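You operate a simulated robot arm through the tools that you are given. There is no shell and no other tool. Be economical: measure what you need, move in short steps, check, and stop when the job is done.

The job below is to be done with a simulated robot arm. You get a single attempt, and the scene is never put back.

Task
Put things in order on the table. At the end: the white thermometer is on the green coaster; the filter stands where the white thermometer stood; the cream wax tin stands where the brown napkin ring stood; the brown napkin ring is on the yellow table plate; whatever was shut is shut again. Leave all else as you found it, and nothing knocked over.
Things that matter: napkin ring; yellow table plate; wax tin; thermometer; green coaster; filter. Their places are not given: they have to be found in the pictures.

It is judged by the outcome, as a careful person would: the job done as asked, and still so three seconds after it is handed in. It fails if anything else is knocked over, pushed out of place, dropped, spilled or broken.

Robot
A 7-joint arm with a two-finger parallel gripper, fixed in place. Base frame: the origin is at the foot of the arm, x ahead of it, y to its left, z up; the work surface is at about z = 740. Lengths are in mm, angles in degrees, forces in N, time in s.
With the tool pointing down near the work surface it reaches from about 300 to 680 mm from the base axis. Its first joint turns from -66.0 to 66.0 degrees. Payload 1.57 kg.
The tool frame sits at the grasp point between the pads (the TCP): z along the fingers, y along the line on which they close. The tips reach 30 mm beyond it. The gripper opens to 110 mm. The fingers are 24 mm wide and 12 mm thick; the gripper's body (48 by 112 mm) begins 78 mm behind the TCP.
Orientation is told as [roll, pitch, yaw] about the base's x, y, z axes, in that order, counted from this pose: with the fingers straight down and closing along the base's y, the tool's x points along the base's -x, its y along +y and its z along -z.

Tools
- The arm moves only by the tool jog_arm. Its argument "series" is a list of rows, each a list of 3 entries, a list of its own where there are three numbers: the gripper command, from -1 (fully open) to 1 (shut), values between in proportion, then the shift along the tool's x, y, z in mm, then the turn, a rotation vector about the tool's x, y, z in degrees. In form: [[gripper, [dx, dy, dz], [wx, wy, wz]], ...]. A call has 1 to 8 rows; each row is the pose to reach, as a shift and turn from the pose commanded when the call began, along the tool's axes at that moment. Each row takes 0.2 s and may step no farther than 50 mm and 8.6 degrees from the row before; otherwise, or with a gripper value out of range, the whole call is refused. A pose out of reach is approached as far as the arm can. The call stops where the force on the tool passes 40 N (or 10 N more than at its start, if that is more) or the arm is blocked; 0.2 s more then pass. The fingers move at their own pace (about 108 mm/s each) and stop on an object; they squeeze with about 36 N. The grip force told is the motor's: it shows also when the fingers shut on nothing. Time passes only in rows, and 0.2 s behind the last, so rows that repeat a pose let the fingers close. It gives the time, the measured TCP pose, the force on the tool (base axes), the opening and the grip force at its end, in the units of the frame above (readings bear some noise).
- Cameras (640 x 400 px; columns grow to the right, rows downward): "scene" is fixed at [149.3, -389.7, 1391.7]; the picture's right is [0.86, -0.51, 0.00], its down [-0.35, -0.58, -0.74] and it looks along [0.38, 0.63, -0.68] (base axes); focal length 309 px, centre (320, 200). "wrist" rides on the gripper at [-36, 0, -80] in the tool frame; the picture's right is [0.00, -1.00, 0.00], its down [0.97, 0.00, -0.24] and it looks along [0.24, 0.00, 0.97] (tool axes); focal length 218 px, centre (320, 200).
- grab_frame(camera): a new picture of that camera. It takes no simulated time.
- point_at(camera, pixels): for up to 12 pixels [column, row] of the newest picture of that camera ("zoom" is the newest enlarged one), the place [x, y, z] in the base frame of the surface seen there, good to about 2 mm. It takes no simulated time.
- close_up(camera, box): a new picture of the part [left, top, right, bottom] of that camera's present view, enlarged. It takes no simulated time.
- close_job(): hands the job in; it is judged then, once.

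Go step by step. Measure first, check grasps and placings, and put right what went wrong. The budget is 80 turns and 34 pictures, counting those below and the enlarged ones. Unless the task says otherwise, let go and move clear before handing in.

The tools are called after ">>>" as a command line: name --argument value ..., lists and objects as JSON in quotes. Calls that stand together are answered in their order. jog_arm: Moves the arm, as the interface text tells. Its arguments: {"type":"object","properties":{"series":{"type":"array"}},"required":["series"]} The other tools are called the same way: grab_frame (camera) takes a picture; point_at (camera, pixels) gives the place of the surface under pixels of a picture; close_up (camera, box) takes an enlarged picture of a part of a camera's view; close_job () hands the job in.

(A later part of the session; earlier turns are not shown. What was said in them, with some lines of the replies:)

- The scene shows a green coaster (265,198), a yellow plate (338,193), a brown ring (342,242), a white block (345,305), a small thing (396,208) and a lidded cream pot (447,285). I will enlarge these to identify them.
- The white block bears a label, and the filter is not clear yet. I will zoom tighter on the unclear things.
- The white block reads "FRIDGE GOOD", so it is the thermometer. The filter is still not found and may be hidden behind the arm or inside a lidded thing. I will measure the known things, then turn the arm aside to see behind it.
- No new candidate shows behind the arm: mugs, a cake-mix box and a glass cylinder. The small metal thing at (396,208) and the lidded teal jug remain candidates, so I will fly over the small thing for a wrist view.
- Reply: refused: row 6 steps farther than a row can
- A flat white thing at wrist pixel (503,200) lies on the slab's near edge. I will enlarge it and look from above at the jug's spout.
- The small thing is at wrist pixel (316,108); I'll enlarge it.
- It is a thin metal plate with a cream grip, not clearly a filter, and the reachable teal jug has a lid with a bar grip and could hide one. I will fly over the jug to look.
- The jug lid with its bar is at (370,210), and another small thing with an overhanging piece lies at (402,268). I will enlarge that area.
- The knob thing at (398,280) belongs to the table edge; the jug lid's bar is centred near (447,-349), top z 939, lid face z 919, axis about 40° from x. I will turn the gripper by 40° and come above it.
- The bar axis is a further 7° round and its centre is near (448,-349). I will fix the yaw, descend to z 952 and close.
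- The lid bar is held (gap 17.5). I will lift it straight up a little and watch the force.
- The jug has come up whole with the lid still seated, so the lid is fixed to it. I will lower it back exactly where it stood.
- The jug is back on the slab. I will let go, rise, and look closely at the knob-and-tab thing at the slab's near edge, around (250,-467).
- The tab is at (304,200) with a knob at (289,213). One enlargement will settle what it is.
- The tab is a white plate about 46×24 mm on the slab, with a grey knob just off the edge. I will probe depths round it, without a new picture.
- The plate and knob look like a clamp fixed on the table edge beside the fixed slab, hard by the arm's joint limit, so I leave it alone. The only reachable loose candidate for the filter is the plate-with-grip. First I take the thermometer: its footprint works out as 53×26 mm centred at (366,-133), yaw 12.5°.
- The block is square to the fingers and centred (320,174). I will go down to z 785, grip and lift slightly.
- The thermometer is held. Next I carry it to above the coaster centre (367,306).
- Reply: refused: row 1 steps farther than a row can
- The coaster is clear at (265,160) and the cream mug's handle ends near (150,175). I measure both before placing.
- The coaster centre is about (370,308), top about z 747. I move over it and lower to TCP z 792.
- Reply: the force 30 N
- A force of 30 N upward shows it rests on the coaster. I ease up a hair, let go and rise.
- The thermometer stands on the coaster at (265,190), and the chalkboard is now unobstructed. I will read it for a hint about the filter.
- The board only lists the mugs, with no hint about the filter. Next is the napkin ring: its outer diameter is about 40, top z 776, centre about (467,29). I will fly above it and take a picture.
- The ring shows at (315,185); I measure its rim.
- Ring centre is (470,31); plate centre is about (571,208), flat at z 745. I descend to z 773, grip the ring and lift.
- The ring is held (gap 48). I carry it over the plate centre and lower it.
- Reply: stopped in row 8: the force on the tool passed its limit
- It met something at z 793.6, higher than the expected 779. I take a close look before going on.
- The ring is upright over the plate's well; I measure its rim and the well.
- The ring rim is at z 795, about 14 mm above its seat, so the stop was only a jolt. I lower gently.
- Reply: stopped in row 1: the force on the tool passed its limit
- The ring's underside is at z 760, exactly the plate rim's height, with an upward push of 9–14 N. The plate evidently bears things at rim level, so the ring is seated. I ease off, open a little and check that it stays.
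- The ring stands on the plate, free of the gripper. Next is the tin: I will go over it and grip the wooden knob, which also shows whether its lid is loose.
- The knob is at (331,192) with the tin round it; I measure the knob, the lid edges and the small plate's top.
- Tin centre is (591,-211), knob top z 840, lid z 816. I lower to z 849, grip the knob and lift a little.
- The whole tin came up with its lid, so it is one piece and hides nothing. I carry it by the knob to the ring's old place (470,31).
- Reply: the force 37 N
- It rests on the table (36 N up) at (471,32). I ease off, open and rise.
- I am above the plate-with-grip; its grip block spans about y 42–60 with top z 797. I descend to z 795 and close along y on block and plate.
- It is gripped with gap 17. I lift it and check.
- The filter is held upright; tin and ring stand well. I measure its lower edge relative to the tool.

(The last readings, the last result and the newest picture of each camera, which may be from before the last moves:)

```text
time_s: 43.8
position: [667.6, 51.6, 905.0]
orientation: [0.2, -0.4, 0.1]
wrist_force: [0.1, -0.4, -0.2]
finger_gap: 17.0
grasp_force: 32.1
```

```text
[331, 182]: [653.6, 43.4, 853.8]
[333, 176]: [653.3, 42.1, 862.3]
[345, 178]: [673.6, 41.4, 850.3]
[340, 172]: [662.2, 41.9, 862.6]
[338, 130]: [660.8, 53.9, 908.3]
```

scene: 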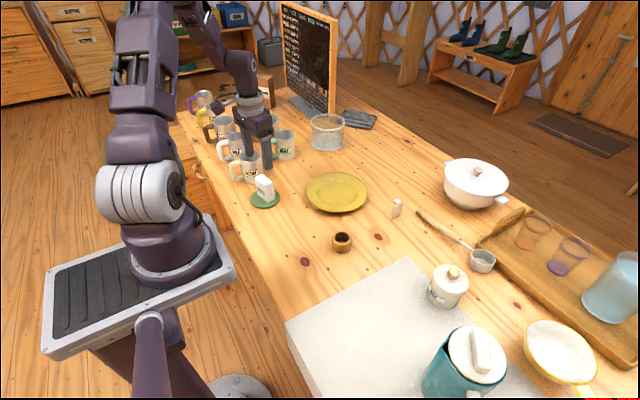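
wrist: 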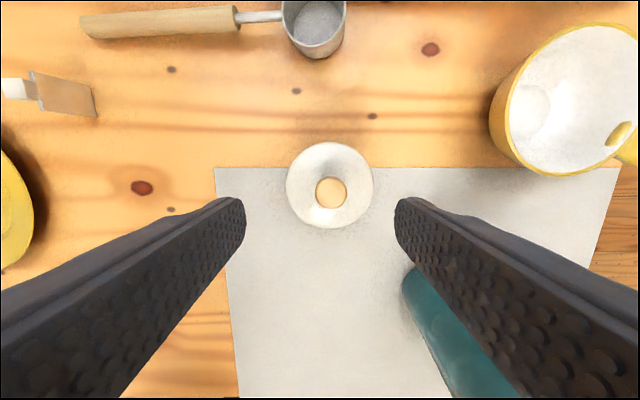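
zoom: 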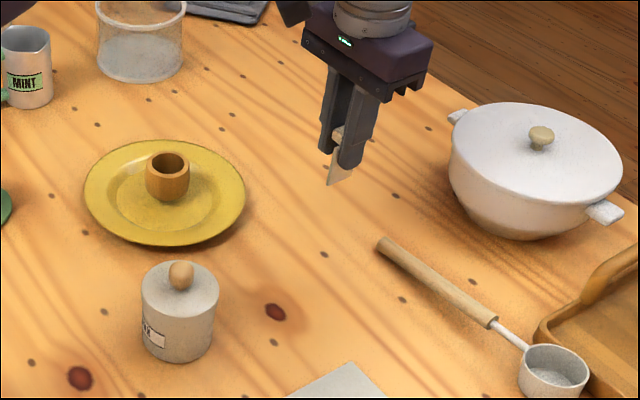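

The foot is 54 mm below the TCP, 9 mm to the -y side. I carry it so it stands centred on the thermometer's old place.

>>> jog_arm --series '[[1, [37, -23, 0], [0, 0, 0]], [1, [75, -46, 0], [0, 0, 0]], [1, [113, -68, 0], [0, 0, 0]], [1, [150, -90, 0], [0, 0, 0]], [1, [188, -113, 0], [0, 0, 0]], [1, [225, -135, 0], [0, 0, 0]], [1, [263, -157, 0], [0, 0, 0]], [1, [301, -179.6, 0], [0, 0, 0]]]'

>>> jog_arm --series '[[1, [0, 0, 40], [0, 0, 0]], [1, [0, 0, 80], [0, 0, 0]], [1, [0, 0, 100], [0, 0, 0]], [1, [0, 0, 103], [0, 0, 0]], [1, [0, 0, 103], [0, 0, 0]]]'

```text
time_s: 45.6
position: [368.9, -128.7, 901.1]
orientation: [0.1, -0.4, 0.1]
wrist_force: [-0.4, 0.2, -0.1]
finger_gap: 17.1
grasp_force: 32.8
```

```text
time_s: 46.8
position: [368.1, -127.9, 798.4]
orientation: [0.0, -0.3, 0.1]
wrist_force: [-0.6, 0.3, -0.4]
finger_gap: 16.8
grasp_force: 31.8
```

No contact yet at z 798. I lower in small steps until it touches.

>>> jog_arm --series '[[1, [0, 0, 1], [0, 0, 0]], [1, [0, 0, 2], [0, 0, 0]], [1, [0, 0, 2], [0, 0, 0]]]'

```text
time_s: 47.6
position: [370.1, -127.8, 796.3]
orientation: [0.1, -0.3, -0.1]
wrist_force: [-0.4, -0.2, -0.2]
finger_gap: 16.9
grasp_force: 32.1
```

>>> jog_arm --series '[[1, [0, 0, 1], [0, 0, 0]], [1, [0, 0, 1.5], [0, 0, 0]], [1, [0, 0, 2], [0, 0, 0]], [1, [0, 0, 2], [0, 0, 0]]]'

```text
time_s: 48.6
position: [368.3, -128.9, 796.8]
orientation: [0.1, -0.3, 0.0]
wrist_force: [0.5, -0.7, 0.3]
finger_gap: 16.8
grasp_force: 32.0
```

No force yet (noise only), so I continue in half-millimetre steps.

>>> jog_arm --series '[[1, [0, 0, 0.7], [0, 0, 0]], [1, [0, 0, 1.4], [0, 0, 0]], [1, [0, 0, 1.4], [0, 0, 0]]]'

```text
time_s: 49.4
position: [368.9, -129.0, 792.7]
orientation: [0.1, -0.3, 0.0]
wrist_force: [0.0, 0.3, 0.8]
finger_gap: 16.9
grasp_force: 31.9
```

>>> jog_arm --series '[[1, [0, 0, 0.7], [0, 0, 0]], [1, [0, 0, 1.2], [0, 0, 0]], [1, [0, 0, 1.2], [0, 0, 0]]]'

```text
time_s: 50.2
position: [368.7, -128.5, 793.0]
orientation: [0.0, -0.5, -0.1]
wrist_force: [1.5, 2.4, 31.4]
finger_gap: 17.2
grasp_force: 32.5
```

Contact at 31 N. I ease off and open gently, then rise straight up.

>>> jog_arm --series '[[1, [0, 0, -0.6], [0, 0, 0]], [0.6, [0, 0, -0.6], [0, 0, 0]], [0.3, [0, 0, -0.6], [0, 0, 0]], [0.3, [0, 0, -0.6], [0, 0, 0]], [0.3, [0, 0, -30], [0, 0, 0]], [0.3, [0, 0, -75], [0, 0, 0]], [0.3, [0, 0, -120], [0, 0, 0]]]'

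>>> jog_arm --series '[[0, [-40, 30, -10], [0, 0, 0]], [0, [-40, 75, -20], [0, 0, 0]], [0, [-40, 120, -30], [0, 0, 0]], [0, [-40, 168, -40], [0, 0, 0]], [0, [-40, 216, -50], [0, 0, 0]]]'

>>> grab_frame --camera "scene"

>>> point_at --camera "scene" --pixels '[[345, 304], [345, 310], [345, 300], [478, 345]]'

```text
time_s: 51.8
position: [368.1, -127.7, 913.7]
orientation: [0.0, -0.3, 0.1]
wrist_force: [0.1, -0.4, -0.7]
finger_gap: 38.4
grasp_force: 0.0
```

```text
refused: row 1 steps farther than a row can; nothing moved
```

```text
0 pictures are left
```

scene: 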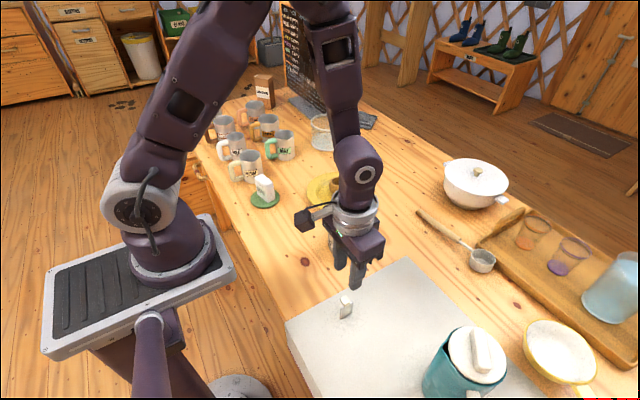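

```text
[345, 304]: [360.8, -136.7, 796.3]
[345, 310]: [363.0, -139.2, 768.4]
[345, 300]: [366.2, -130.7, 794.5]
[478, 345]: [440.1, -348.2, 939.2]
```

The filter stands upright at (345,307), about (363,-135) on the slab. The thermometer is on the coaster at (265,190), the jug is where it was, and the gripper is empty and clear, so I hand in.

>>> close_job

```text
The job is handed in.
```

I moved all four things and handed the job in. I'm not certain the thing I moved as the filter is the right one.

- **Thermometer:** it stands on the green coaster.
- **Filter:** nothing on the table was labelled as a filter. I took it to be the thin upright plate with the cream grip, because it was the only loose, reachable thing left that could be one. It now stands where the thermometer stood.
- **Wax tin:** it stands where the napkin ring stood.
- **Napkin ring:** it is on the yellow plate. It rests level with the plate's rim rather than down in the well, and it stayed put when I let go.
- **Shut things:** nothing was left open. While looking for the filter I lifted the teal jug by its lid bar. The lid is fixed, so the whole jug came up, and I set it back within about 1 mm of where it was.

I left alone the small white plate and knob at the near edge of the grey slab. I took them for a clamp, but did not rule out a drawer.
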